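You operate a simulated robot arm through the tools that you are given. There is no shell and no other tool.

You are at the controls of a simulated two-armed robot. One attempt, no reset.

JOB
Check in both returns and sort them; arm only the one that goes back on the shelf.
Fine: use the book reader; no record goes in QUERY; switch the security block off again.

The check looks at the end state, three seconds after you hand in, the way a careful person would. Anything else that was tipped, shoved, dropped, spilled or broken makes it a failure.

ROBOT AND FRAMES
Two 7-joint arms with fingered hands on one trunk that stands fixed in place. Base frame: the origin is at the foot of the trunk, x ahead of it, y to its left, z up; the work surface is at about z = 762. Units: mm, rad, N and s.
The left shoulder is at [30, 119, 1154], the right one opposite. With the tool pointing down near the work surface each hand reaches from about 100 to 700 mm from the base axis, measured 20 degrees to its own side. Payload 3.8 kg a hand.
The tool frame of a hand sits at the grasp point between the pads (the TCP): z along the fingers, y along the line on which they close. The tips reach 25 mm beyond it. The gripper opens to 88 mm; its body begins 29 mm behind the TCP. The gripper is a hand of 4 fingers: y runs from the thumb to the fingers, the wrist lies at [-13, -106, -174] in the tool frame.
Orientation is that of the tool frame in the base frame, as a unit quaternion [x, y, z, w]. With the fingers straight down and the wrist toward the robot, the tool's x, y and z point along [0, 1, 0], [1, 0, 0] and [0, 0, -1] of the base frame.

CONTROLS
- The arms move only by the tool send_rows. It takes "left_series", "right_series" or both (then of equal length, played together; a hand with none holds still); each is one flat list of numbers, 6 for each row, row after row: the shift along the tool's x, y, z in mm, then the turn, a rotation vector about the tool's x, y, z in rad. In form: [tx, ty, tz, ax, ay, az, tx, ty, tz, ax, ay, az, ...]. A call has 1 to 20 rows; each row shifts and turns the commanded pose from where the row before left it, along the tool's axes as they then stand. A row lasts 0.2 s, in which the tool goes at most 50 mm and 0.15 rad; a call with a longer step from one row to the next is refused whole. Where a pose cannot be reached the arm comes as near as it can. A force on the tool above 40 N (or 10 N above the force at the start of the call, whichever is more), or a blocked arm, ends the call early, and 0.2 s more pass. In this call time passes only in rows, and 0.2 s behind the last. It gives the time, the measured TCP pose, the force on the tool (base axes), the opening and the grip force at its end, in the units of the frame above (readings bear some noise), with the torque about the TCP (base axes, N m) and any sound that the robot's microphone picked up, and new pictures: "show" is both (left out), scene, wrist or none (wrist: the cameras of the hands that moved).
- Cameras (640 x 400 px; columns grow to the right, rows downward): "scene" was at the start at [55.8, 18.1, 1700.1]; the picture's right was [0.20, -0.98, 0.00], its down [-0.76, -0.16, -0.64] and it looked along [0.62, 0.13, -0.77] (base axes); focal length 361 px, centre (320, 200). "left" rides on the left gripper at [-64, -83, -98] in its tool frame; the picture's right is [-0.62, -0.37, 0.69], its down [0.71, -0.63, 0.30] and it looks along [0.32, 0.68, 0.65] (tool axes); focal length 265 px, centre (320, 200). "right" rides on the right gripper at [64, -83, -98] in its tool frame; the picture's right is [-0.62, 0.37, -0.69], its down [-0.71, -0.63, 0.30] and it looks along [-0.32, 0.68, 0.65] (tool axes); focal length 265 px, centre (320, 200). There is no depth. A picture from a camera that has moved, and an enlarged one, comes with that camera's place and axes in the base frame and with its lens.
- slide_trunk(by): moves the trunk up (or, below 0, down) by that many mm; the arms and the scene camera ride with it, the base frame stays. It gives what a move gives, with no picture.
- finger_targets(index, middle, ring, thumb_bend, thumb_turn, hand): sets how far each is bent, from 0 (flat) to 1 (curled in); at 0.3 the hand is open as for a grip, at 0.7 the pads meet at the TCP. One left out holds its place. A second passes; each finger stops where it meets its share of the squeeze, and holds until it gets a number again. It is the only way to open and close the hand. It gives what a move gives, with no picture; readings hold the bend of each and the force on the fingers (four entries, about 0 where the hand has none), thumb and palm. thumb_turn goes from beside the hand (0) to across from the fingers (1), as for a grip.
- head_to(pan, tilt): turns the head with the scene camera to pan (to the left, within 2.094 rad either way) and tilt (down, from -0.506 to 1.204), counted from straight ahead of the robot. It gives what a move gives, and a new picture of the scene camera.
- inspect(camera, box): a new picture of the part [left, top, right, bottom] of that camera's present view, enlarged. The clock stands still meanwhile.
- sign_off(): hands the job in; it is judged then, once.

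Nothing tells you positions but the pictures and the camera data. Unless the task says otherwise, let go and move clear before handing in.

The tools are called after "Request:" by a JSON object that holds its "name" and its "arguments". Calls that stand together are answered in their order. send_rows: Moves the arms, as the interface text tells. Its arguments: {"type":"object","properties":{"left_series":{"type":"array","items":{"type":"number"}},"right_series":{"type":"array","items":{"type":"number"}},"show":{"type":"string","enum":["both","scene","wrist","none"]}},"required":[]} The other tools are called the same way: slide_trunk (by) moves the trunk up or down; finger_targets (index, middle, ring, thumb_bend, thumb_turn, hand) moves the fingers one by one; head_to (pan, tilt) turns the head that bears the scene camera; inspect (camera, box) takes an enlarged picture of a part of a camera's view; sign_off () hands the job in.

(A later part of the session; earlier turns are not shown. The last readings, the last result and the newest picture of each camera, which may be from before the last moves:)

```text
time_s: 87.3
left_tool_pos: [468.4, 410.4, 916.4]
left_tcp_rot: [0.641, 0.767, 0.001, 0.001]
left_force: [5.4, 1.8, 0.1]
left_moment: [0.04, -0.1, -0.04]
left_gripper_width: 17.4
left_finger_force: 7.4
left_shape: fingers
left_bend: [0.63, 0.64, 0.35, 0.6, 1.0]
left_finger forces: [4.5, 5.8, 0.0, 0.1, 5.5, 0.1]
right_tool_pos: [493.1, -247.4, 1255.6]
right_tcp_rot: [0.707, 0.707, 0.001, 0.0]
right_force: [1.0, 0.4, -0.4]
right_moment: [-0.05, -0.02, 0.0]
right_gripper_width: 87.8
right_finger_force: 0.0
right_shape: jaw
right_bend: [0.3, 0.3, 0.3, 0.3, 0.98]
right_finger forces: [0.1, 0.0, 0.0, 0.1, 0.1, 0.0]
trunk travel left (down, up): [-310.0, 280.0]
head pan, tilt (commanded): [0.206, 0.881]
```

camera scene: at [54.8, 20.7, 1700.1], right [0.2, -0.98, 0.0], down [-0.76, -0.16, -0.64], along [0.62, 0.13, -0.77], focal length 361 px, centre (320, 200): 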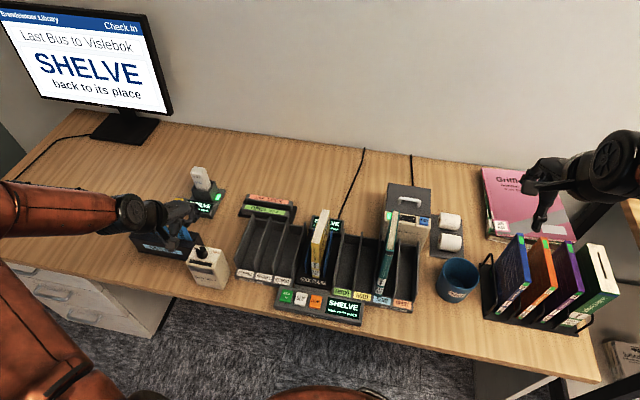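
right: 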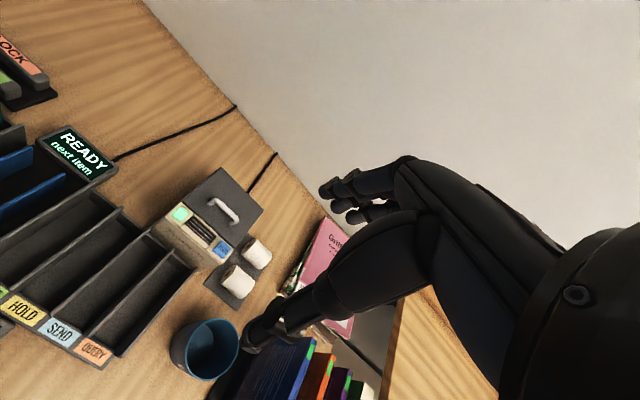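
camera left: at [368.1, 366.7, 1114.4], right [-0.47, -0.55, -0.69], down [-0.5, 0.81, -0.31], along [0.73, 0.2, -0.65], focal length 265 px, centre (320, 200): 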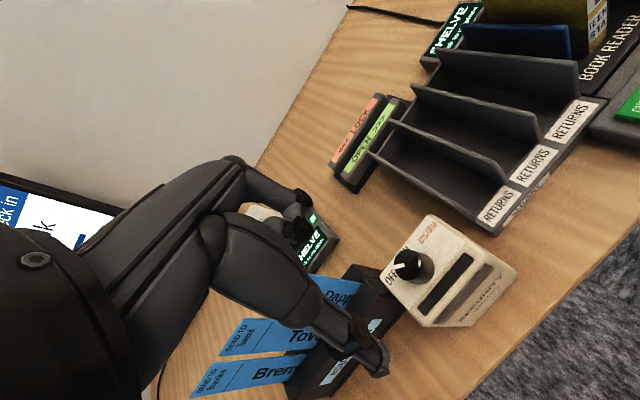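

Request:
{"name": "send_rows", "arguments": {"left_series": [0, 1.2, 0, 0, 0, 0], "show": "none"}}

Request:
{"name": "send_rows", "arguments": {"left_series": [0, 0, 0, 0, 0, 0.12, 0, 0, 0, 0, 0, 0.12, 0, 0, 0, 0, 0, 0.12], "show": "none"}}

Request:
{"name": "inspect", "arguments": {"camera": "left", "box": [280, 160, 440, 300]}}

Request:
{"name": "inspect", "arguments": {"camera": "scene", "box": [180, 230, 250, 300]}}

```text
time_s: 87.7
left_tool_pos: [468.2, 412.1, 916.5]
left_tcp_rot: [0.641, 0.768, 0.001, 0.001]
left_force: [3.4, 1.2, 0.9]
left_moment: [0.02, -0.07, -0.05]
left_gripper_width: 17.5
left_finger_force: 8.0
left_shape: fingers
left_bend: [0.63, 0.64, 0.35, 0.6, 1.0]
left_finger forces: [3.8, 5.3, 0.0, 0.0, 6.4, 0.0]
right_tool_pos: [491.3, -248.6, 1256.0]
right_tcp_rot: [0.707, 0.708, -0.001, 0.001]
right_force: [0.0, -0.3, 0.2]
right_moment: [0.01, 0.01, 0.02]
right_gripper_width: 87.6
right_finger_force: 0.3
right_shape: jaw
right_bend: [0.3, 0.3, 0.3, 0.3, 0.98]
right_finger forces: [0.0, 0.1, 0.0, 0.0, 0.1, 0.0]
trunk travel left (down, up): [-310.0, 280.0]
head pan, tilt (commanded): [0.206, 0.881]
```

```text
time_s: 88.5
left_tool_pos: [468.2, 410.5, 916.6]
left_tcp_rot: [0.769, 0.639, 0.0, 0.001]
left_force: [2.9, 1.3, -3.5]
left_moment: [0.05, -0.06, -0.04]
left_gripper_width: 17.3
left_finger_force: 7.6
left_shape: fingers
left_bend: [0.63, 0.64, 0.35, 0.6, 1.0]
left_finger forces: [3.8, 5.1, 0.0, 0.0, 5.7, 0.1]
right_tool_pos: [492.0, -246.6, 1255.3]
right_tcp_rot: [0.708, 0.707, 0.0, 0.0]
right_force: [0.5, 0.5, 0.6]
right_moment: [-0.01, 0.0, 0.01]
right_gripper_width: 87.8
right_finger_force: 0.1
right_shape: jaw
right_bend: [0.3, 0.3, 0.3, 0.3, 0.98]
right_finger forces: [0.1, 0.1, 0.1, 0.1, 0.0, 0.0]
trunk travel left (down, up): [-310.0, 280.0]
head pan, tilt (commanded): [0.206, 0.881]
```

```text
2.86 times, centred on (360, 230) of left
camera zoom: at [372.9, 362.3, 1016.1], right [-0.48, -0.54, -0.69], down [-0.49, 0.82, -0.31], along [0.73, 0.19, -0.65], focal length 758 px, centre (206, 114)
```

zoom: 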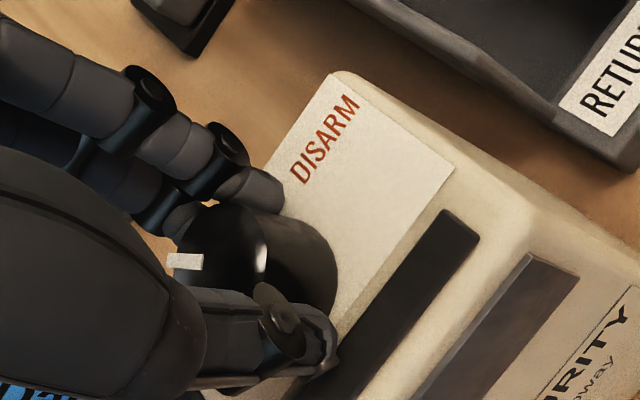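

```text
5.71 times, centred on (215, 265) of scene
camera zoom: at [56.1, 19.5, 1700.0], right [0.2, -0.98, 0.0], down [-0.76, -0.16, -0.64], along [0.62, 0.13, -0.77], focal length 2060 px, centre (920, -171)
```

zoom: 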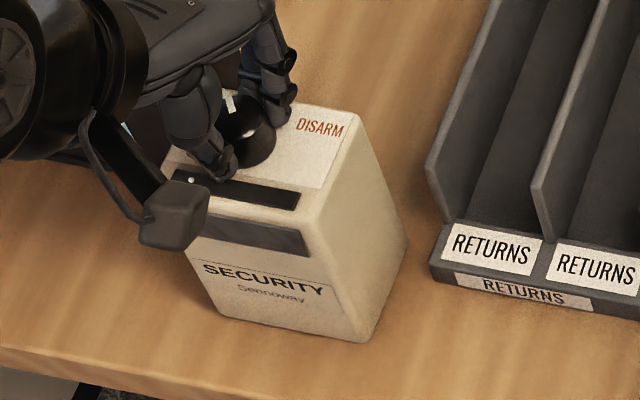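

Request:
{"name": "send_rows", "arguments": {"left_series": [0, 0, 0, 0, 0, 0.12, 0, 0, 0, 0, 0, 0.12, 0, 0, 0, 0, 0, 0.12, 0, 0, 0, 0, 0, 0.12], "show": "none"}}

Request:
{"name": "inspect", "arguments": {"camera": "left", "box": [280, 160, 440, 300]}}

Request:
{"name": "inspect", "arguments": {"camera": "scene", "box": [180, 230, 250, 300]}}

```text
time_s: 89.5
left_tool_pos: [466.9, 410.9, 917.5]
left_tcp_rot: [0.899, 0.438, 0.001, 0.0]
left_force: [-0.2, -0.5, -1.1]
left_moment: [-0.05, -0.02, -0.01]
left_gripper_width: 17.3
left_finger_force: 7.1
left_shape: fingers
left_bend: [0.64, 0.65, 0.35, 0.6, 1.0]
left_finger forces: [4.0, 3.9, 0.0, 0.1, 6.8, 0.0]
right_tool_pos: [491.9, -247.3, 1255.6]
right_tcp_rot: [0.707, 0.707, -0.001, -0.001]
right_force: [-0.1, -0.2, 0.3]
right_moment: [0.04, -0.02, -0.04]
right_gripper_width: 87.4
right_finger_force: 0.1
right_shape: jaw
right_bend: [0.3, 0.3, 0.3, 0.3, 0.98]
right_finger forces: [0.0, 0.0, 0.0, 0.0, 0.1, 0.0]
trunk travel left (down, up): [-310.0, 280.0]
head pan, tilt (commanded): [0.206, 0.881]
```

```text
2.86 times, centred on (360, 230) of left
camera zoom: at [361.1, 410.9, 1016.0], right [-0.67, -0.26, -0.69], down [-0.05, 0.95, -0.3], along [0.74, -0.17, -0.65], focal length 758 px, centre (206, 114)
```

zoom: 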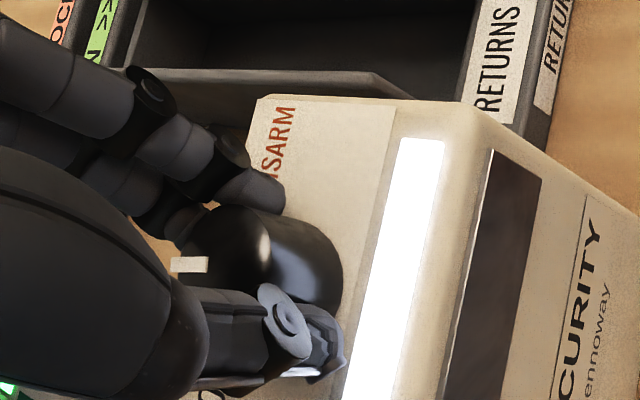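

```text
5.71 times, centred on (215, 265) of scene
camera zoom: at [56.0, 17.8, 1700.1], right [0.2, -0.98, 0.0], down [-0.76, -0.16, -0.64], along [0.62, 0.13, -0.77], focal length 2060 px, centre (920, -171)
```

zoom: 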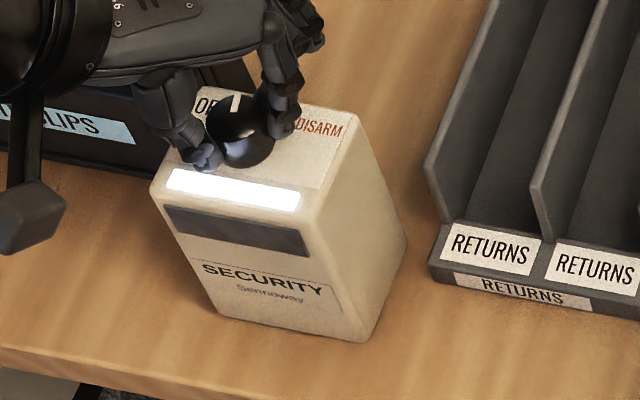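

The strip on the block has lit up. I release the knob and check where the pointer sits.

Request:
{"name": "finger_targets", "arguments": {"hand": "left", "index": 0.55, "middle": 0.55, "thumb_bend": 0.5}}

Request:
{"name": "finger_targets", "arguments": {"hand": "left", "index": 0.42, "middle": 0.42, "thumb_bend": 0.4}}

Request:
{"name": "send_rows", "arguments": {"left_series": [0, 0, -15, 0, 0, 0, 0, 0, -30, 0, 0, 0, 0, 0, -40, 0, 0, 0, 0, 0, -40, 0, 0, 0], "show": "both"}}

Request:
{"name": "inspect", "arguments": {"camera": "left", "box": [300, 160, 500, 360]}}

Request:
{"name": "inspect", "arguments": {"camera": "scene", "box": [180, 230, 250, 300]}}

```text
time_s: 90.5
left_tool_pos: [467.6, 411.0, 917.2]
left_tcp_rot: [0.899, 0.438, 0.002, 0.0]
left_force: [-0.6, 0.3, 0.2]
left_moment: [-0.02, 0.02, 0.01]
left_gripper_width: 35.7
left_finger_force: 0.0
left_shape: fingers
left_bend: [0.55, 0.55, 0.35, 0.5, 1.0]
left_finger forces: [0.0, 0.0, 0.0, 0.0, 0.0, 0.0]
right_tool_pos: [491.0, -247.9, 1255.1]
right_tcp_rot: [0.707, 0.707, 0.0, 0.0]
right_force: [-0.4, 0.1, 0.7]
right_moment: [0.01, 0.0, 0.01]
right_gripper_width: 87.6
right_finger_force: 0.1
right_shape: jaw
right_bend: [0.3, 0.3, 0.3, 0.3, 0.98]
right_finger forces: [0.1, 0.0, 0.0, 0.0, 0.0, 0.0]
trunk travel left (down, up): [-310.0, 280.0]
head pan, tilt (commanded): [0.206, 0.881]
```

```text
time_s: 91.5
left_tool_pos: [468.6, 410.9, 917.7]
left_tcp_rot: [0.899, 0.438, 0.001, 0.0]
left_force: [-0.3, 0.1, 0.3]
left_moment: [0.01, -0.02, 0.02]
left_gripper_width: 60.5
left_finger_force: 0.0
left_shape: fingers
left_bend: [0.42, 0.42, 0.35, 0.4, 1.0]
left_finger forces: [0.1, 0.1, 0.1, 0.0, 0.0, 0.1]
right_tool_pos: [491.1, -247.7, 1256.3]
right_tcp_rot: [0.707, 0.707, 0.001, 0.0]
right_force: [0.1, -0.1, -0.4]
right_moment: [-0.02, 0.01, 0.0]
right_gripper_width: 87.6
right_finger_force: 0.0
right_shape: jaw
right_bend: [0.3, 0.3, 0.3, 0.3, 0.98]
right_finger forces: [0.1, 0.1, 0.0, 0.0, 0.1, 0.0]
trunk travel left (down, up): [-310.0, 280.0]
head pan, tilt (commanded): [0.206, 0.881]
```

```text
time_s: 92.5
left_tool_pos: [465.9, 410.5, 1041.5]
left_tcp_rot: [0.899, 0.438, 0.001, 0.001]
left_force: [-0.1, 0.1, -0.1]
left_moment: [-0.03, -0.01, 0.01]
left_gripper_width: 60.5
left_finger_force: 0.0
left_shape: fingers
left_bend: [0.42, 0.42, 0.35, 0.4, 1.0]
left_finger forces: [0.1, 0.0, 0.0, 0.0, 0.0, 0.1]
right_tool_pos: [490.8, -248.7, 1255.2]
right_tcp_rot: [0.707, 0.707, 0.0, 0.0]
right_force: [0.0, 0.3, 0.5]
right_moment: [0.0, -0.04, 0.01]
right_gripper_width: 87.6
right_finger_force: 0.1
right_shape: jaw
right_bend: [0.3, 0.3, 0.3, 0.3, 0.98]
right_finger forces: [0.0, 0.1, 0.0, 0.1, 0.0, 0.0]
trunk travel left (down, up): [-310.0, 280.0]
head pan, tilt (commanded): [0.206, 0.881]
camera scene: at [55.2, 17.4, 1700.1], right [0.2, -0.98, 0.0], down [-0.76, -0.16, -0.64], along [0.62, 0.13, -0.77], focal length 361 px, centre (320, 200)
camera left: at [359.1, 410.2, 1140.9], right [-0.67, -0.26, -0.69], down [-0.06, 0.95, -0.3], along [0.74, -0.17, -0.65], focal length 265 px, centre (320, 200)
```

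scene: 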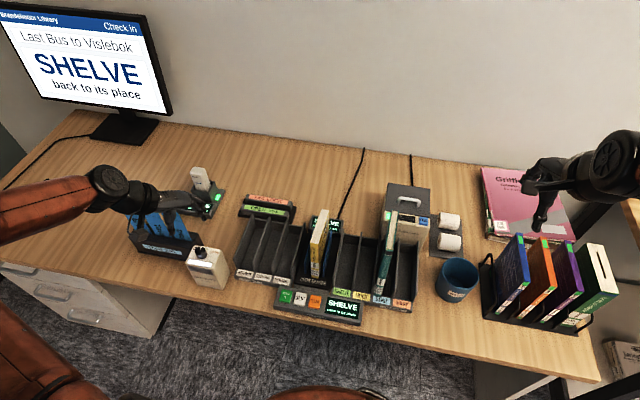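
left: 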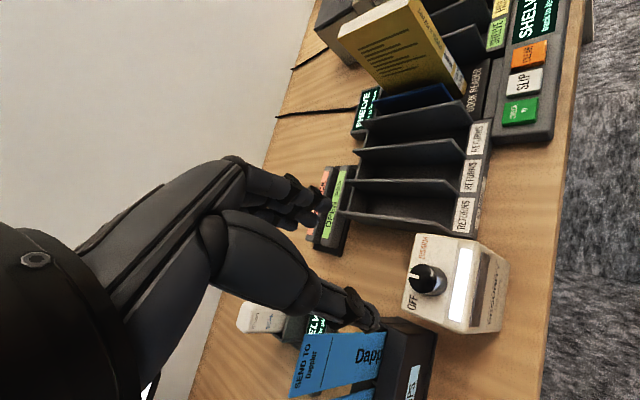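

```text
2.00 times, centred on (400, 260) of left
camera zoom: at [359.1, 410.2, 1140.9], right [-0.67, -0.26, -0.69], down [-0.06, 0.95, -0.3], along [0.74, -0.17, -0.65], focal length 531 px, centre (160, 80)
```

zoom: 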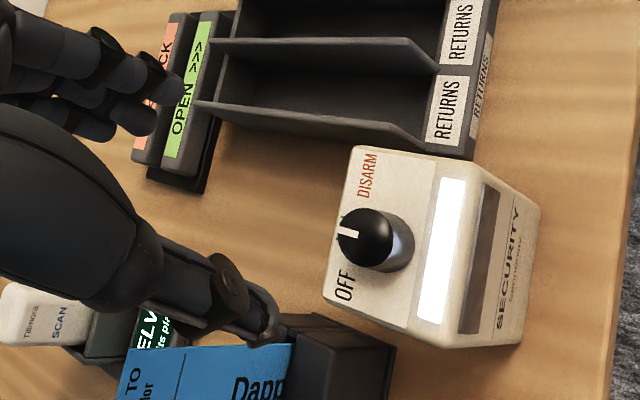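

```text
5.71 times, centred on (215, 265) of scene
camera zoom: at [55.2, 17.4, 1700.1], right [0.2, -0.98, 0.0], down [-0.76, -0.16, -0.64], along [0.62, 0.13, -0.77], focal length 2060 px, centre (920, -171)
```

zoom: 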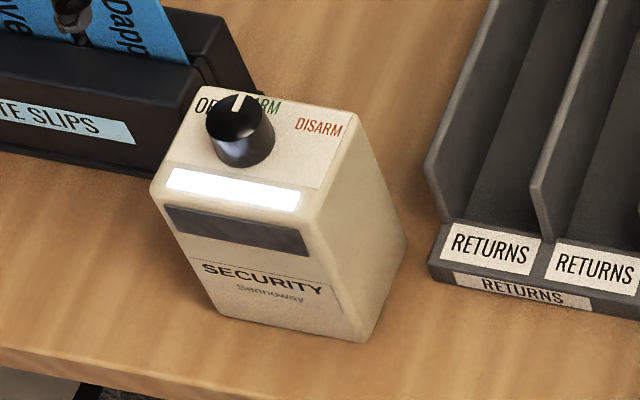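

The pointer is at ARM and the strip is lit. I go back to fetch the yellow book from the reader in the same relative pose as when I released it.

Request:
{"name": "send_rows", "arguments": {"left_series": [-22.9, 36.2, -5, 0, 0, 0, -22.9, 36.2, -5, 0, 0, 0, -22.9, 36.2, -5, 0, 0, 0, -22.9, 36.2, -5, 0, 0, 0, -22.9, 36.2, -5, 0, 0, 0, -22.9, 36.2, -5, 0, 0, 0, -22.9, 36.2, -5, 0, 0, 0, 0, 0, 0, 0, 0, 0.15, 0, 0, 0, 0, 0, 0.15, 0, 0, 0, 0, 0, 0.15, 0, 0, 0, 0, 0, 0.15, 0, 0, 0, 0, 0, 0.15, 0, 0, 0, 0, 0, 0.15, 0, 0, 0, 0, 0, 0.15], "show": "scene"}}

Request:
{"name": "inspect", "arguments": {"camera": "left", "box": [240, 80, 560, 380]}}

Request:
{"name": "inspect", "arguments": {"camera": "scene", "box": [110, 170, 250, 300]}}

Request:
{"name": "inspect", "arguments": {"camera": "scene", "box": [265, 180, 375, 320]}}

```text
time_s: 95.5
left_tool_pos: [569.3, 127.0, 1075.8]
left_tcp_rot: [0.997, -0.072, 0.0, 0.0]
left_force: [0.3, 0.2, 0.3]
left_moment: [0.02, 0.0, 0.0]
left_gripper_width: 60.5
left_finger_force: 0.0
left_shape: fingers
left_bend: [0.42, 0.42, 0.35, 0.4, 1.0]
left_finger forces: [0.0, 0.0, 0.0, 0.1, 0.0, 0.1]
right_tool_pos: [492.7, -247.7, 1255.5]
right_tcp_rot: [0.707, 0.707, -0.001, 0.0]
right_force: [0.2, 1.0, -0.5]
right_moment: [0.03, -0.01, 0.0]
right_gripper_width: 87.4
right_finger_force: 0.1
right_shape: jaw
right_bend: [0.3, 0.3, 0.3, 0.3, 0.98]
right_finger forces: [0.0, 0.1, 0.0, 0.1, 0.0, 0.0]
trunk travel left (down, up): [-310.0, 280.0]
head pan, tilt (commanded): [0.206, 0.881]
camera scene: at [56.5, 17.4, 1700.1], right [0.2, -0.98, 0.0], down [-0.76, -0.16, -0.64], along [0.62, 0.13, -0.77], focal length 361 px, centre (320, 200)
```

scene: 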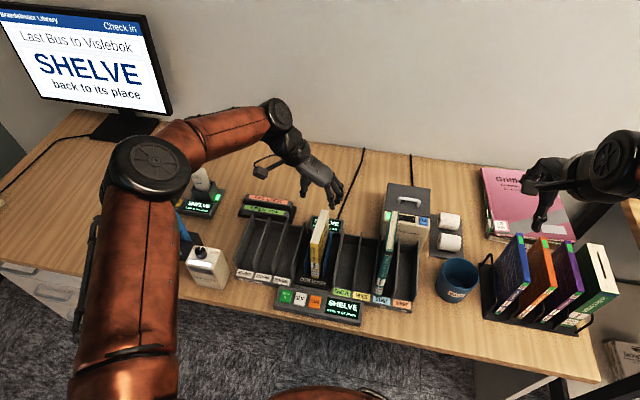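

```text
1.33 times, centred on (400, 230) of left
camera zoom: at [516.6, 218.6, 1175.8], right [-0.56, 0.45, -0.69], down [0.8, 0.52, -0.3], along [0.22, -0.72, -0.65], focal length 354 px, centre (213, 160)
```

zoom: 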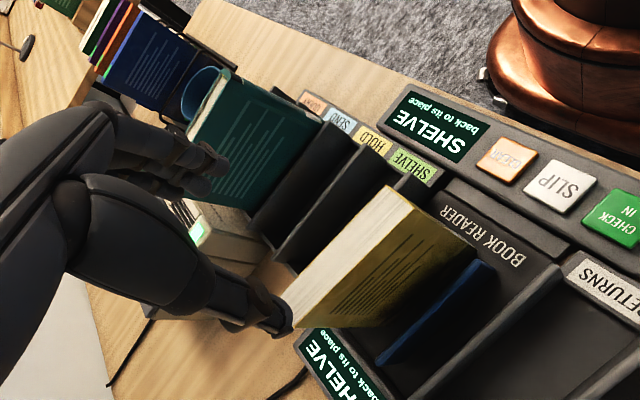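

```text
3.08 times, centred on (180, 235) of scene
camera zoom: at [56.5, 17.4, 1700.1], right [0.2, -0.98, 0.0], down [-0.76, -0.16, -0.64], along [0.62, 0.13, -0.77], focal length 1109 px, centre (751, 92)
```

zoom: 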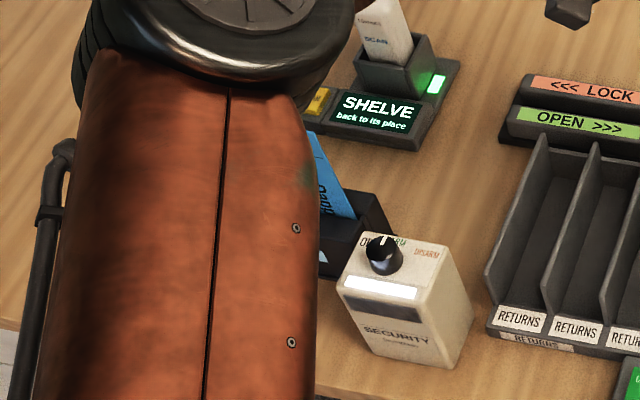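

```text
2.86 times, centred on (320, 250) of scene
camera zoom: at [56.5, 17.4, 1700.1], right [0.2, -0.98, 0.0], down [-0.76, -0.16, -0.64], along [0.62, 0.13, -0.77], focal length 1030 px, centre (320, 57)
```

zoom: 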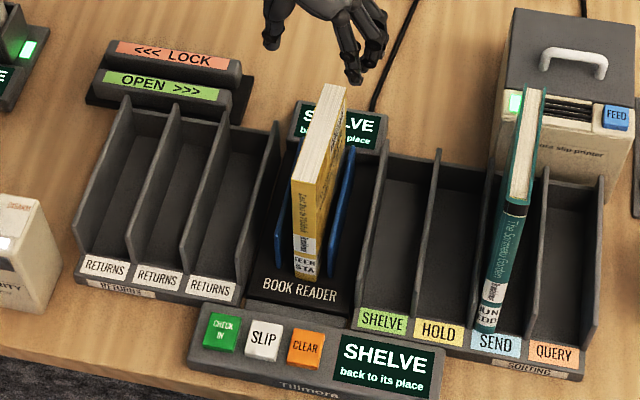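

Request:
{"name": "finger_targets", "arguments": {"hand": "left", "index": 0.45, "middle": 0.45, "ring": 0.4, "thumb_bend": 0.42}}

Request:
{"name": "send_rows", "arguments": {"left_series": [-1, 0, 38, 0, 0, 0, 0, 0, 38, 0, 0, 0, 0, 0, 38, 0, 0, 0, 0, 0, 29, 0, 0, 0], "show": "none"}}

Request:
{"name": "finger_targets", "arguments": {"hand": "left", "index": 0.57, "middle": 0.57, "ring": 0.45, "thumb_bend": 0.55}}

Request:
{"name": "inspect", "arguments": {"camera": "left", "box": [240, 80, 560, 380]}}

Request:
{"name": "inspect", "arguments": {"camera": "scene", "box": [265, 180, 375, 320]}}

```text
time_s: 96.5
left_tool_pos: [569.9, 127.7, 1077.2]
left_tcp_rot: [0.997, -0.071, 0.001, 0.0]
left_force: [-0.2, 0.1, 0.3]
left_moment: [-0.02, 0.01, -0.01]
left_gripper_width: 56.2
left_finger_force: 0.0
left_shape: fingers
left_bend: [0.45, 0.45, 0.4, 0.42, 1.0]
left_finger forces: [0.1, 0.0, 0.0, 0.0, 0.1, 0.0]
right_tool_pos: [492.2, -247.4, 1255.1]
right_tcp_rot: [0.707, 0.707, 0.0, -0.001]
right_force: [0.5, 0.0, 0.6]
right_moment: [0.0, -0.05, 0.03]
right_gripper_width: 87.6
right_finger_force: 0.0
right_shape: jaw
right_bend: [0.3, 0.3, 0.3, 0.3, 0.98]
right_finger forces: [0.0, 0.1, 0.1, 0.1, 0.1, 0.1]
trunk travel left (down, up): [-310.0, 280.0]
head pan, tilt (commanded): [0.206, 0.881]
```

```text
time_s: 97.5
left_tool_pos: [570.1, 130.5, 935.3]
left_tcp_rot: [0.998, -0.07, 0.001, 0.0]
left_force: [-0.1, 0.8, 0.6]
left_moment: [0.0, -0.01, -0.01]
left_gripper_width: 55.9
left_finger_force: 0.0
left_shape: fingers
left_bend: [0.45, 0.45, 0.4, 0.42, 1.0]
left_finger forces: [0.0, 0.0, 0.0, 0.0, 0.0, 0.1]
right_tool_pos: [492.5, -248.2, 1254.9]
right_tcp_rot: [0.707, 0.707, -0.001, 0.0]
right_force: [-0.3, 0.5, -0.3]
right_moment: [0.01, 0.02, 0.01]
right_gripper_width: 87.6
right_finger_force: 0.2
right_shape: jaw
right_bend: [0.3, 0.3, 0.3, 0.3, 0.98]
right_finger forces: [0.0, 0.0, 0.0, 0.0, 0.1, 0.1]
trunk travel left (down, up): [-310.0, 280.0]
head pan, tilt (commanded): [0.206, 0.881]
```

```text
time_s: 98.5
left_tool_pos: [570.2, 130.1, 936.9]
left_tcp_rot: [0.997, -0.071, 0.001, 0.0]
left_force: [0.4, -0.7, 0.3]
left_moment: [-0.01, 0.07, 0.0]
left_gripper_width: 30.1
left_finger_force: 0.2
left_shape: fingers
left_bend: [0.56, 0.56, 0.45, 0.55, 1.0]
left_finger forces: [0.1, 0.0, 0.0, 0.0, 0.0, 0.1]
right_tool_pos: [491.9, -248.6, 1255.3]
right_tcp_rot: [0.707, 0.708, 0.001, 0.0]
right_force: [0.0, 0.1, -0.6]
right_moment: [-0.01, 0.02, -0.02]
right_gripper_width: 87.8
right_finger_force: 0.0
right_shape: jaw
right_bend: [0.3, 0.3, 0.3, 0.3, 0.98]
right_finger forces: [0.0, 0.0, 0.1, 0.0, 0.0, 0.0]
trunk travel left (down, up): [-310.0, 280.0]
head pan, tilt (commanded): [0.206, 0.881]
```

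```text
1.33 times, centred on (400, 230) of left
camera zoom: at [516.8, 221.0, 1036.0], right [-0.56, 0.45, -0.69], down [0.8, 0.52, -0.3], along [0.23, -0.72, -0.65], focal length 354 px, centre (213, 160)
```

zoom: 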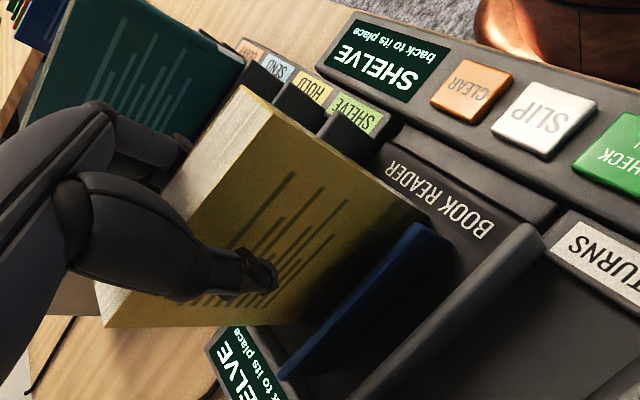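

```text
2.86 times, centred on (320, 250) of scene
camera zoom: at [55.9, 17.9, 1700.1], right [0.2, -0.98, 0.0], down [-0.76, -0.16, -0.64], along [0.62, 0.13, -0.77], focal length 1030 px, centre (320, 57)
```

zoom: 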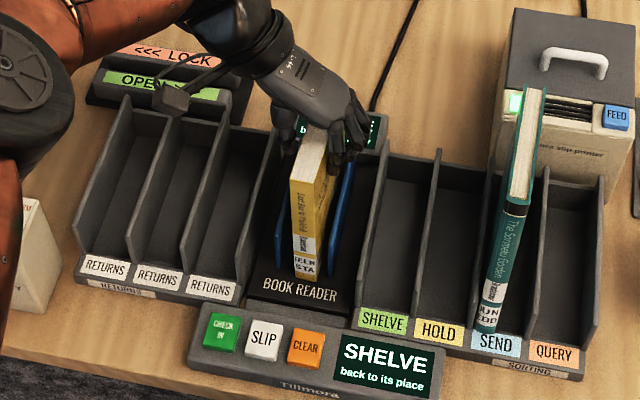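

Request:
{"name": "send_rows", "arguments": {"left_series": [-2, 4.5, 3, 0, 0, 0], "show": "none"}}

Request:
{"name": "finger_targets", "arguments": {"hand": "left", "index": 0.85, "middle": 0.85, "ring": 0.5, "thumb_bend": 0.78}}

Request:
{"name": "inspect", "arguments": {"camera": "left", "box": [240, 80, 560, 380]}}

```text
time_s: 98.9
left_tool_pos: [567.1, 125.6, 933.3]
left_tcp_rot: [0.997, -0.071, 0.001, 0.0]
left_force: [0.1, -0.3, -0.3]
left_moment: [0.0, -0.02, -0.01]
left_gripper_width: 29.8
left_finger_force: 0.0
left_shape: fingers
left_bend: [0.56, 0.56, 0.45, 0.55, 1.0]
left_finger forces: [0.0, 0.0, 0.0, 0.0, 0.0, 0.0]
right_tool_pos: [492.1, -248.7, 1256.0]
right_tcp_rot: [0.707, 0.707, 0.0, 0.0]
right_force: [0.9, 0.9, 0.3]
right_moment: [0.01, 0.0, -0.04]
right_gripper_width: 87.7
right_finger_force: 0.1
right_shape: jaw
right_bend: [0.3, 0.3, 0.3, 0.3, 0.98]
right_finger forces: [0.1, 0.0, 0.0, 0.0, 0.0, 0.0]
trunk travel left (down, up): [-310.0, 280.0]
head pan, tilt (commanded): [0.206, 0.881]
```

```text
time_s: 99.9
left_tool_pos: [566.7, 125.3, 933.0]
left_tcp_rot: [0.997, -0.071, 0.001, 0.0]
left_force: [0.8, 0.5, 0.1]
left_moment: [-0.05, 0.03, 0.03]
left_gripper_width: 15.4
left_finger_force: 15.9
left_shape: fingers
left_bend: [0.72, 0.72, 0.5, 0.6, 1.0]
left_finger forces: [8.1, 7.4, 0.0, 0.1, 15.8, 0.0]
right_tool_pos: [491.1, -248.1, 1255.0]
right_tcp_rot: [0.708, 0.707, 0.0, 0.0]
right_force: [0.8, 0.0, 1.1]
right_moment: [-0.02, 0.0, 0.0]
right_gripper_width: 87.5
right_finger_force: 0.0
right_shape: jaw
right_bend: [0.3, 0.3, 0.3, 0.3, 0.98]
right_finger forces: [0.1, 0.1, 0.1, 0.0, 0.0, 0.1]
trunk travel left (down, up): [-310.0, 280.0]
head pan, tilt (commanded): [0.206, 0.881]
```

```text
1.33 times, centred on (400, 230) of left
camera zoom: at [514.1, 216.5, 1032.5], right [-0.56, 0.45, -0.69], down [0.8, 0.52, -0.3], along [0.23, -0.72, -0.65], focal length 354 px, centre (213, 160)
```

zoom: 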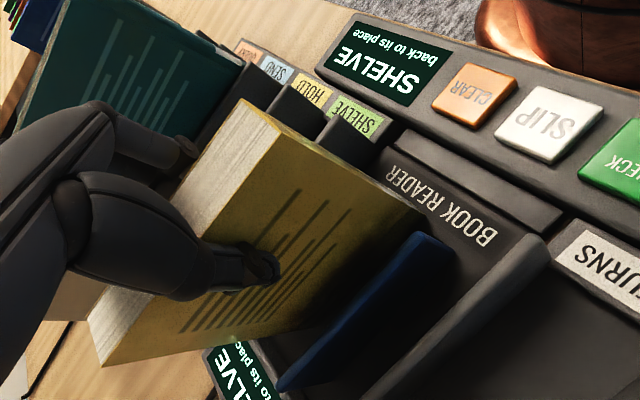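

Request:
{"name": "send_rows", "arguments": {"left_series": [0, 0, -10, 0, 0, 0, 0, 0, -30, 0, 0, 0, 0, 0, -45, 0, 0, 0, 0, 0, -45, 0, 0, 0], "show": "scene"}}

Request:
{"name": "inspect", "arguments": {"camera": "left", "box": [240, 80, 560, 380]}}

```text
time_s: 100.9
left_tool_pos: [565.6, 127.6, 1061.6]
left_tcp_rot: [0.998, -0.071, 0.0, 0.0]
left_force: [-0.6, 0.2, -1.6]
left_moment: [0.01, -0.01, -0.01]
left_gripper_width: 15.4
left_finger_force: 15.4
left_shape: fingers
left_bend: [0.72, 0.72, 0.5, 0.6, 1.0]
left_finger forces: [8.3, 7.3, 0.0, 0.0, 15.8, 0.0]
right_tool_pos: [491.4, -248.6, 1255.9]
right_tcp_rot: [0.707, 0.707, -0.001, 0.0]
right_force: [0.5, -0.2, -1.2]
right_moment: [0.01, -0.02, -0.01]
right_gripper_width: 87.4
right_finger_force: 0.0
right_shape: jaw
right_bend: [0.3, 0.3, 0.3, 0.3, 0.98]
right_finger forces: [0.0, 0.1, 0.0, 0.0, 0.0, 0.0]
trunk travel left (down, up): [-310.0, 280.0]
head pan, tilt (commanded): [0.206, 0.881]
camera scene: at [55.4, 17.6, 1700.1], right [0.2, -0.98, 0.0], down [-0.76, -0.16, -0.64], along [0.62, 0.13, -0.77], focal length 361 px, centre (320, 200)
```

scene: 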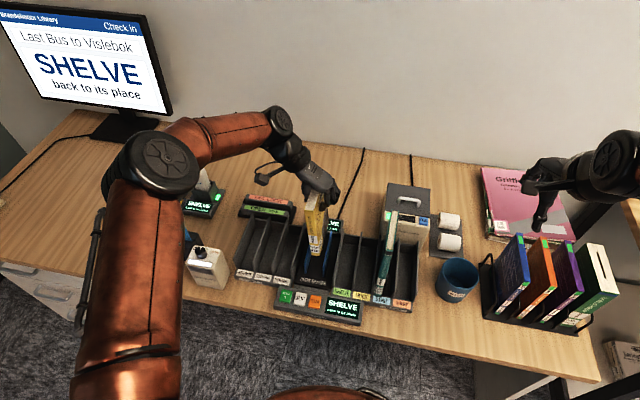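

```text
1.33 times, centred on (400, 230) of left
camera zoom: at [512.0, 217.6, 1160.8], right [-0.56, 0.45, -0.69], down [0.8, 0.52, -0.3], along [0.23, -0.72, -0.65], focal length 354 px, centre (213, 160)
```

zoom: 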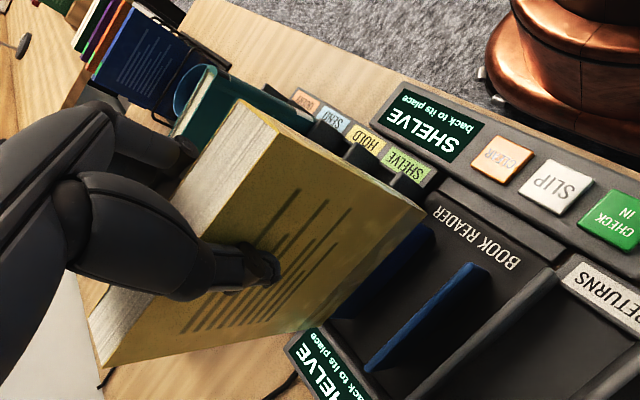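

Request:
{"name": "send_rows", "arguments": {"left_series": [-42, 6, 0, 0, 0, 0, -42, 6, 0, 0, 0, 0, -42, 6, 0, 0, 0, 0, -42, 6, 0, 0, 0, 0, 0, 0, 0, 0, 0, -0.1428, 0, 0, 0, 0, 0, -0.1428, 0, 0, 0, 0, 0, -0.1428, 0, 0, 0, 0, 0, -0.1428, 0, 0, 0, 0, 0, -0.1428, 0, 0, 0, 0, 0, -0.1428, 0, 0, 0, 0, 0, -0.1428, 0, 0, 0, 0, 0, -0.1428, 0, 0, 0, 0, 0, -0.1428, 0, 0, 0, 0, 0, -0.1428, 0, 0, 0, 0, 0, -0.1428], "show": "scene"}}

```text
time_s: 104.1
left_tool_pos: [396.3, 122.8, 1062.3]
left_tcp_rot: [0.755, 0.656, 0.001, 0.001]
left_force: [0.1, 0.3, -2.4]
left_moment: [0.01, -0.03, 0.0]
left_gripper_width: 15.6
left_finger_force: 15.4
left_shape: fingers
left_bend: [0.72, 0.72, 0.5, 0.6, 1.0]
left_finger forces: [8.0, 7.5, 0.1, 0.1, 15.8, 0.0]
right_tool_pos: [492.4, -248.9, 1255.3]
right_tcp_rot: [0.707, 0.707, 0.0, 0.0]
right_force: [-0.9, -0.4, 0.5]
right_moment: [-0.01, -0.01, 0.01]
right_gripper_width: 87.6
right_finger_force: 0.2
right_shape: jaw
right_bend: [0.3, 0.3, 0.3, 0.3, 0.98]
right_finger forces: [0.0, 0.1, 0.0, 0.0, 0.1, 0.1]
trunk travel left (down, up): [-310.0, 280.0]
head pan, tilt (commanded): [0.206, 0.881]
camera scene: at [56.0, 17.1, 1700.1], right [0.2, -0.98, 0.0], down [-0.76, -0.16, -0.64], along [0.62, 0.13, -0.77], focal length 361 px, centre (320, 200)
```

scene: 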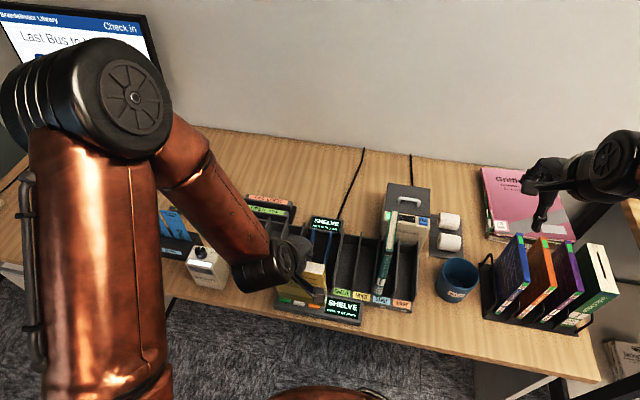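

Request:
{"name": "send_rows", "arguments": {"left_series": [45.9, -7.5, 0, 0, 0, 0, 45.9, -7.5, 0, 0, 0, 0, 45.9, -7.5, 0, 0, 0, 0, 45.9, -7.5, 0, 0, 0, 0, 45.9, -7.5, 0, 0, 0, 0, 45.9, -7.5, 0, 0, 0, 0], "show": "both"}}

Request:
{"name": "inspect", "arguments": {"camera": "scene", "box": [120, 190, 260, 320]}}

```text
time_s: 105.5
left_tool_pos: [390.6, 403.5, 1062.9]
left_tcp_rot: [0.755, 0.656, 0.0, 0.002]
left_force: [0.1, 0.5, -1.9]
left_moment: [-0.03, 0.0, 0.02]
left_gripper_width: 15.1
left_finger_force: 15.3
left_shape: fingers
left_bend: [0.72, 0.72, 0.5, 0.6, 1.0]
left_finger forces: [7.8, 7.4, 0.0, 0.1, 15.4, 0.0]
right_tool_pos: [490.7, -246.0, 1256.3]
right_tcp_rot: [0.707, 0.707, -0.002, 0.001]
right_force: [0.4, -0.4, 0.4]
right_moment: [0.0, -0.02, 0.0]
right_gripper_width: 87.6
right_finger_force: 0.0
right_shape: jaw
right_bend: [0.3, 0.3, 0.3, 0.3, 0.98]
right_finger forces: [0.0, 0.1, 0.0, 0.0, 0.0, 0.0]
trunk travel left (down, up): [-310.0, 280.0]
head pan, tilt (commanded): [0.206, 0.881]
camera scene: at [54.6, 20.7, 1700.1], right [0.2, -0.98, 0.0], down [-0.76, -0.16, -0.64], along [0.62, 0.13, -0.77], focal length 361 px, centre (320, 200)
camera left: at [297.4, 352.6, 1160.7], right [-0.45, -0.56, -0.69], down [-0.52, 0.8, -0.31], along [0.72, 0.22, -0.65], focal length 265 px, centre (320, 200)
```

scene: 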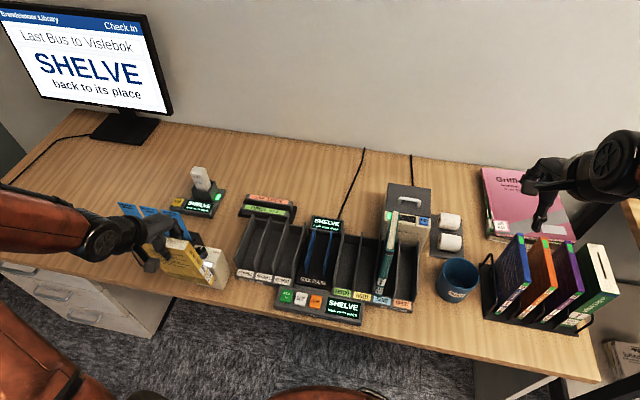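
left: 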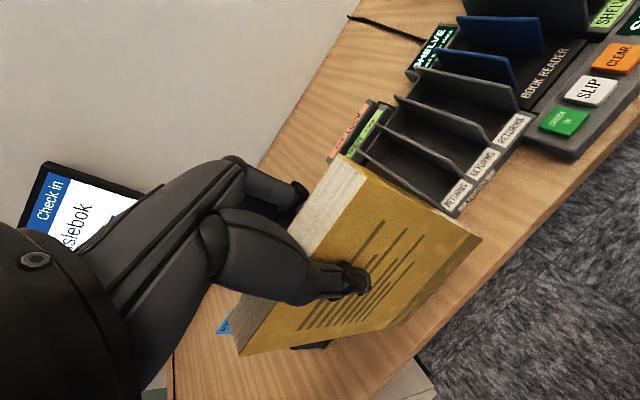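

```text
3.08 times, centred on (190, 255) of scene
camera zoom: at [54.6, 20.7, 1700.1], right [0.2, -0.98, 0.0], down [-0.76, -0.16, -0.64], along [0.62, 0.13, -0.77], focal length 1109 px, centre (720, 31)
```

zoom: 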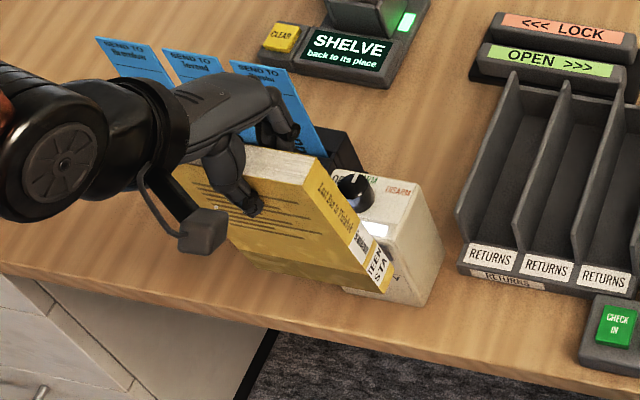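

Request:
{"name": "send_rows", "arguments": {"left_series": [0, 0, 38, 0, 0, 0, 0, 0, 38, 0, 0, 0, 0, 0, 36, 0, 0, 0], "show": "none"}}

Request:
{"name": "inspect", "arguments": {"camera": "scene", "box": [140, 210, 260, 320]}}

Request:
{"name": "inspect", "arguments": {"camera": "left", "box": [200, 100, 560, 400]}}

```text
time_s: 106.3
left_tool_pos: [391.1, 401.7, 945.9]
left_tcp_rot: [0.755, 0.655, 0.0, 0.001]
left_force: [0.1, 0.6, -1.6]
left_moment: [0.0, 0.01, 0.02]
left_gripper_width: 15.1
left_finger_force: 15.3
left_shape: fingers
left_bend: [0.72, 0.72, 0.5, 0.6, 1.0]
left_finger forces: [7.6, 7.7, 0.0, 0.0, 15.4, 0.0]
right_tool_pos: [492.4, -247.0, 1255.6]
right_tcp_rot: [0.707, 0.708, 0.0, 0.0]
right_force: [0.5, 0.1, 0.1]
right_moment: [-0.02, 0.0, 0.01]
right_gripper_width: 87.6
right_finger_force: 0.0
right_shape: jaw
right_bend: [0.3, 0.3, 0.3, 0.3, 0.98]
right_finger forces: [0.1, 0.0, 0.0, 0.1, 0.0, 0.1]
trunk travel left (down, up): [-310.0, 280.0]
head pan, tilt (commanded): [0.206, 0.881]
```

```text
3.64 times, centred on (200, 265) of scene
camera zoom: at [56.8, 18.5, 1700.0], right [0.2, -0.98, 0.0], down [-0.76, -0.16, -0.64], along [0.62, 0.13, -0.77], focal length 1311 px, centre (756, -36)
```

zoom: 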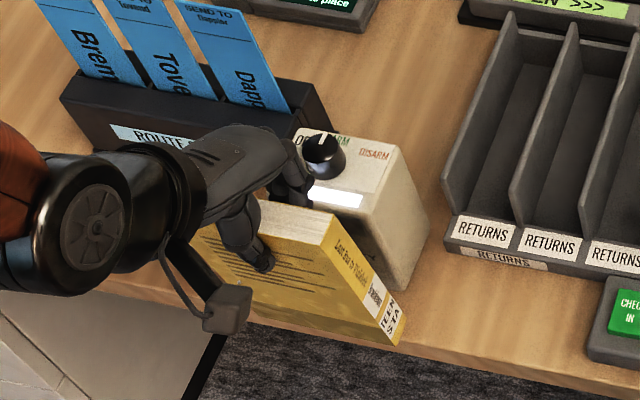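

```text
1.33 times, centred on (380, 250) of left
camera zoom: at [299.7, 350.1, 1045.6], right [-0.45, -0.56, -0.69], down [-0.52, 0.8, -0.31], along [0.72, 0.22, -0.65], focal length 354 px, centre (240, 133)
```

zoom: 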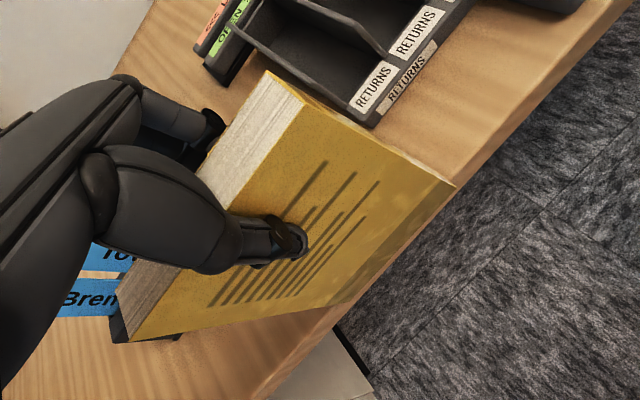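

Request:
{"name": "send_rows", "arguments": {"left_series": [1.1, 7.9, 0, 0, 0, 0, 1.1, 7.9, 0, 0, 0, 0, 1.1, 7.9, 0, 0, 0, 0], "show": "none"}}

Request:
{"name": "inspect", "arguments": {"camera": "scene", "box": [160, 220, 260, 310]}}

```text
time_s: 107.1
left_tool_pos: [414.9, 402.8, 949.1]
left_tcp_rot: [0.755, 0.655, 0.0, 0.0]
left_force: [-0.1, -0.4, -1.9]
left_moment: [0.02, 0.03, -0.02]
left_gripper_width: 15.3
left_finger_force: 15.3
left_shape: fingers
left_bend: [0.72, 0.72, 0.5, 0.6, 1.0]
left_finger forces: [7.6, 7.6, 0.0, 0.0, 15.4, 0.0]
right_tool_pos: [492.3, -248.6, 1254.9]
right_tcp_rot: [0.707, 0.707, 0.0, 0.001]
right_force: [-0.1, -0.7, 0.0]
right_moment: [0.05, 0.01, -0.02]
right_gripper_width: 87.6
right_finger_force: 0.1
right_shape: jaw
right_bend: [0.3, 0.3, 0.3, 0.3, 0.98]
right_finger forces: [0.0, 0.0, 0.1, 0.0, 0.0, 0.0]
trunk travel left (down, up): [-310.0, 280.0]
head pan, tilt (commanded): [0.206, 0.881]
```

```text
4.44 times, centred on (210, 265) of scene
camera zoom: at [56.0, 18.2, 1700.1], right [0.2, -0.98, 0.0], down [-0.76, -0.16, -0.64], along [0.62, 0.13, -0.77], focal length 1602 px, centre (809, -89)
```

zoom: 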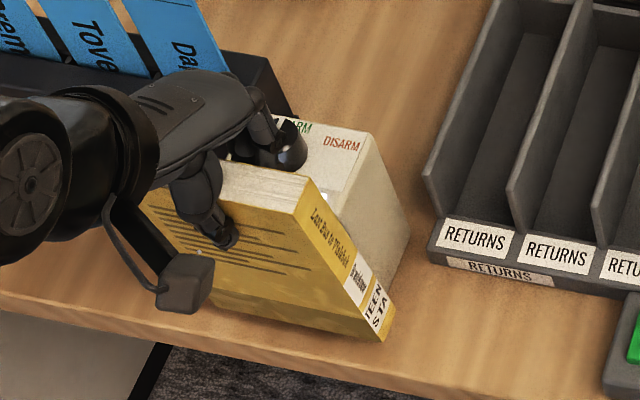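

Request:
{"name": "send_rows", "arguments": {"left_series": [0.6, 4, 0, 0, 0, 0, 0.5, 3, 0, 0, 0, 0], "show": "none"}}

Request:
{"name": "inspect", "arguments": {"camera": "scene", "box": [160, 220, 260, 310]}}

```text
time_s: 107.7
left_tool_pos: [422.0, 402.7, 949.6]
left_tcp_rot: [0.755, 0.656, 0.0, 0.0]
left_force: [-0.3, 0.5, -2.3]
left_moment: [0.0, 0.05, -0.01]
left_gripper_width: 15.2
left_finger_force: 14.9
left_shape: fingers
left_bend: [0.72, 0.72, 0.5, 0.6, 1.0]
left_finger forces: [7.5, 7.3, 0.0, 0.1, 15.2, 0.0]
right_tool_pos: [491.1, -247.3, 1255.4]
right_tcp_rot: [0.707, 0.707, 0.0, 0.0]
right_force: [-0.1, -0.3, -0.4]
right_moment: [0.02, 0.0, -0.02]
right_gripper_width: 87.5
right_finger_force: 0.1
right_shape: jaw
right_bend: [0.3, 0.3, 0.3, 0.3, 0.98]
right_finger forces: [0.1, 0.0, 0.1, 0.0, 0.1, 0.1]
trunk travel left (down, up): [-310.0, 280.0]
head pan, tilt (commanded): [0.206, 0.881]
```

```text
4.44 times, centred on (210, 265) of scene
camera zoom: at [55.9, 18.2, 1700.1], right [0.2, -0.98, 0.0], down [-0.76, -0.16, -0.64], along [0.62, 0.13, -0.77], focal length 1602 px, centre (809, -89)
```

zoom: 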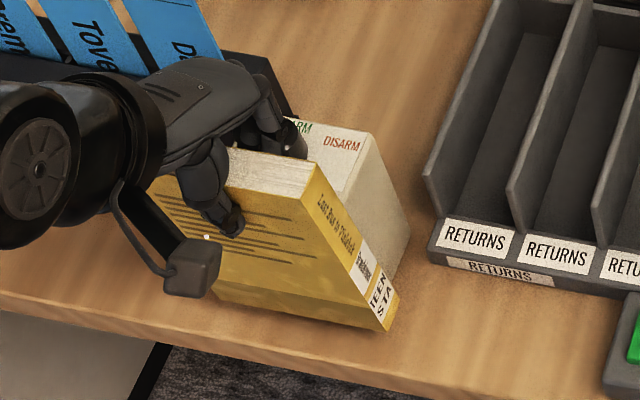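

No response yet with the cover facing the pad. I slide the book so that its spine (where the tag would be) passes in front of the pad.

Request:
{"name": "send_rows", "arguments": {"left_series": [9.9, -1.4, 0, 0, 0, 0, 9.9, -1.4, 0, 0, 0, 0, 9.9, -1.4, 0, 0, 0, 0], "show": "none"}}

Request:
{"name": "send_rows", "arguments": {"left_series": [9.9, -1.4, 0, 0, 0, 0, 9.9, -1.4, 0, 0, 0, 0, 9.9, -1.4, 0, 0, 0, 0], "show": "none"}}

Request:
{"name": "inspect", "arguments": {"camera": "scene", "box": [140, 210, 260, 310]}}

```text
time_s: 108.5
left_tool_pos: [422.0, 431.9, 949.9]
left_tcp_rot: [0.755, 0.656, 0.0, 0.001]
left_force: [-0.5, 0.2, -1.9]
left_moment: [-0.03, 0.05, 0.02]
left_gripper_width: 15.1
left_finger_force: 15.1
left_shape: fingers
left_bend: [0.72, 0.72, 0.5, 0.6, 1.0]
left_finger forces: [7.4, 7.4, 0.0, 0.1, 15.3, 0.0]
right_tool_pos: [491.4, -247.6, 1255.4]
right_tcp_rot: [0.707, 0.707, 0.0, 0.001]
right_force: [-0.2, 0.9, 0.4]
right_moment: [0.02, -0.01, -0.03]
right_gripper_width: 87.4
right_finger_force: 0.1
right_shape: jaw
right_bend: [0.3, 0.3, 0.3, 0.3, 0.98]
right_finger forces: [0.0, 0.0, 0.0, 0.0, 0.0, 0.0]
trunk travel left (down, up): [-310.0, 280.0]
head pan, tilt (commanded): [0.206, 0.881]
```

```text
time_s: 109.3
left_tool_pos: [421.5, 463.5, 947.0]
left_tcp_rot: [0.756, 0.655, 0.0, 0.002]
left_force: [-0.4, 0.0, -2.3]
left_moment: [0.01, -0.02, -0.04]
left_gripper_width: 15.0
left_finger_force: 15.0
left_shape: fingers
left_bend: [0.72, 0.72, 0.5, 0.6, 1.0]
left_finger forces: [7.6, 7.8, 0.0, 0.0, 15.5, 0.0]
right_tool_pos: [492.3, -246.9, 1256.6]
right_tcp_rot: [0.707, 0.708, 0.0, 0.0]
right_force: [0.2, -0.3, 0.1]
right_moment: [0.01, -0.01, -0.01]
right_gripper_width: 87.7
right_finger_force: 0.2
right_shape: jaw
right_bend: [0.3, 0.3, 0.3, 0.3, 0.98]
right_finger forces: [0.0, 0.0, 0.0, 0.1, 0.0, 0.0]
trunk travel left (down, up): [-310.0, 280.0]
head pan, tilt (commanded): [0.206, 0.881]
```

```text
4.00 times, centred on (200, 260) of scene
camera zoom: at [55.1, 19.1, 1700.1], right [0.2, -0.98, 0.0], down [-0.76, -0.16, -0.64], along [0.62, 0.13, -0.77], focal length 1442 px, centre (800, -40)
```

zoom: 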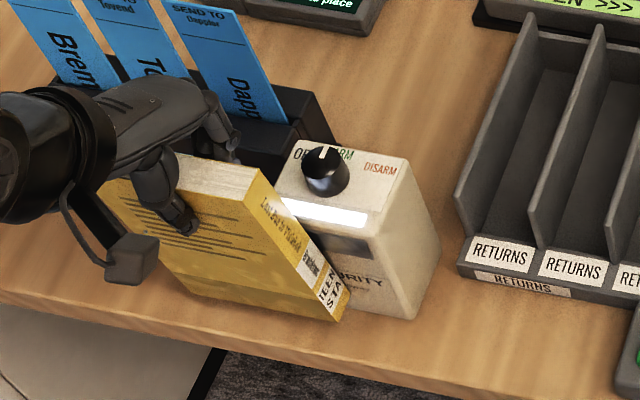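

Request:
{"name": "send_rows", "arguments": {"left_series": [0.4, 3, 0, 0, 0, 0], "show": "none"}}

Request:
{"name": "send_rows", "arguments": {"left_series": [0.4, 3, 0, 0, 0, 0], "show": "none"}}

Request:
{"name": "inspect", "arguments": {"camera": "scene", "box": [140, 210, 260, 310]}}

```text
time_s: 109.7
left_tool_pos: [425.8, 461.6, 947.9]
left_tcp_rot: [0.755, 0.655, 0.001, 0.001]
left_force: [-0.8, 0.0, -2.3]
left_moment: [-0.05, 0.1, -0.03]
left_gripper_width: 15.3
left_finger_force: 14.8
left_shape: fingers
left_bend: [0.72, 0.72, 0.5, 0.6, 1.0]
left_finger forces: [7.0, 7.2, 0.0, 0.0, 15.0, 0.0]
right_tool_pos: [492.5, -247.9, 1255.5]
right_tcp_rot: [0.707, 0.707, 0.0, -0.001]
right_force: [0.2, 0.7, 0.1]
right_moment: [0.02, -0.02, -0.02]
right_gripper_width: 87.7
right_finger_force: 0.0
right_shape: jaw
right_bend: [0.3, 0.3, 0.3, 0.3, 0.98]
right_finger forces: [0.0, 0.1, 0.0, 0.0, 0.0, 0.0]
trunk travel left (down, up): [-310.0, 280.0]
head pan, tilt (commanded): [0.206, 0.881]
```

```text
time_s: 110.1
left_tool_pos: [427.7, 461.5, 948.8]
left_tcp_rot: [0.755, 0.655, 0.0, 0.001]
left_force: [-1.2, 0.0, -2.3]
left_moment: [-0.03, 0.15, 0.0]
left_gripper_width: 15.1
left_finger_force: 14.4
left_shape: fingers
left_bend: [0.72, 0.72, 0.5, 0.6, 1.0]
left_finger forces: [6.8, 7.2, 0.0, 0.0, 15.0, 0.1]
right_tool_pos: [491.7, -247.9, 1255.9]
right_tcp_rot: [0.707, 0.708, 0.0, -0.001]
right_force: [-0.5, 0.8, 0.2]
right_moment: [0.0, -0.03, -0.02]
right_gripper_width: 87.5
right_finger_force: 0.0
right_shape: jaw
right_bend: [0.3, 0.3, 0.3, 0.3, 0.98]
right_finger forces: [0.0, 0.0, 0.0, 0.0, 0.0, 0.0]
trunk travel left (down, up): [-310.0, 280.0]
head pan, tilt (commanded): [0.206, 0.881]
```

```text
4.00 times, centred on (200, 260) of scene
camera zoom: at [56.0, 18.2, 1700.1], right [0.2, -0.98, 0.0], down [-0.76, -0.16, -0.64], along [0.62, 0.13, -0.77], focal length 1442 px, centre (800, -40)
```

zoom: 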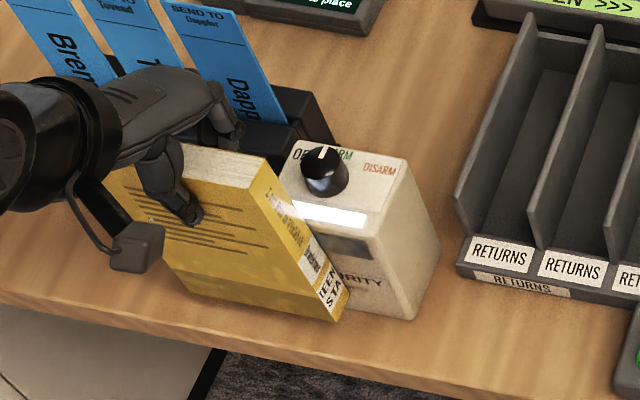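

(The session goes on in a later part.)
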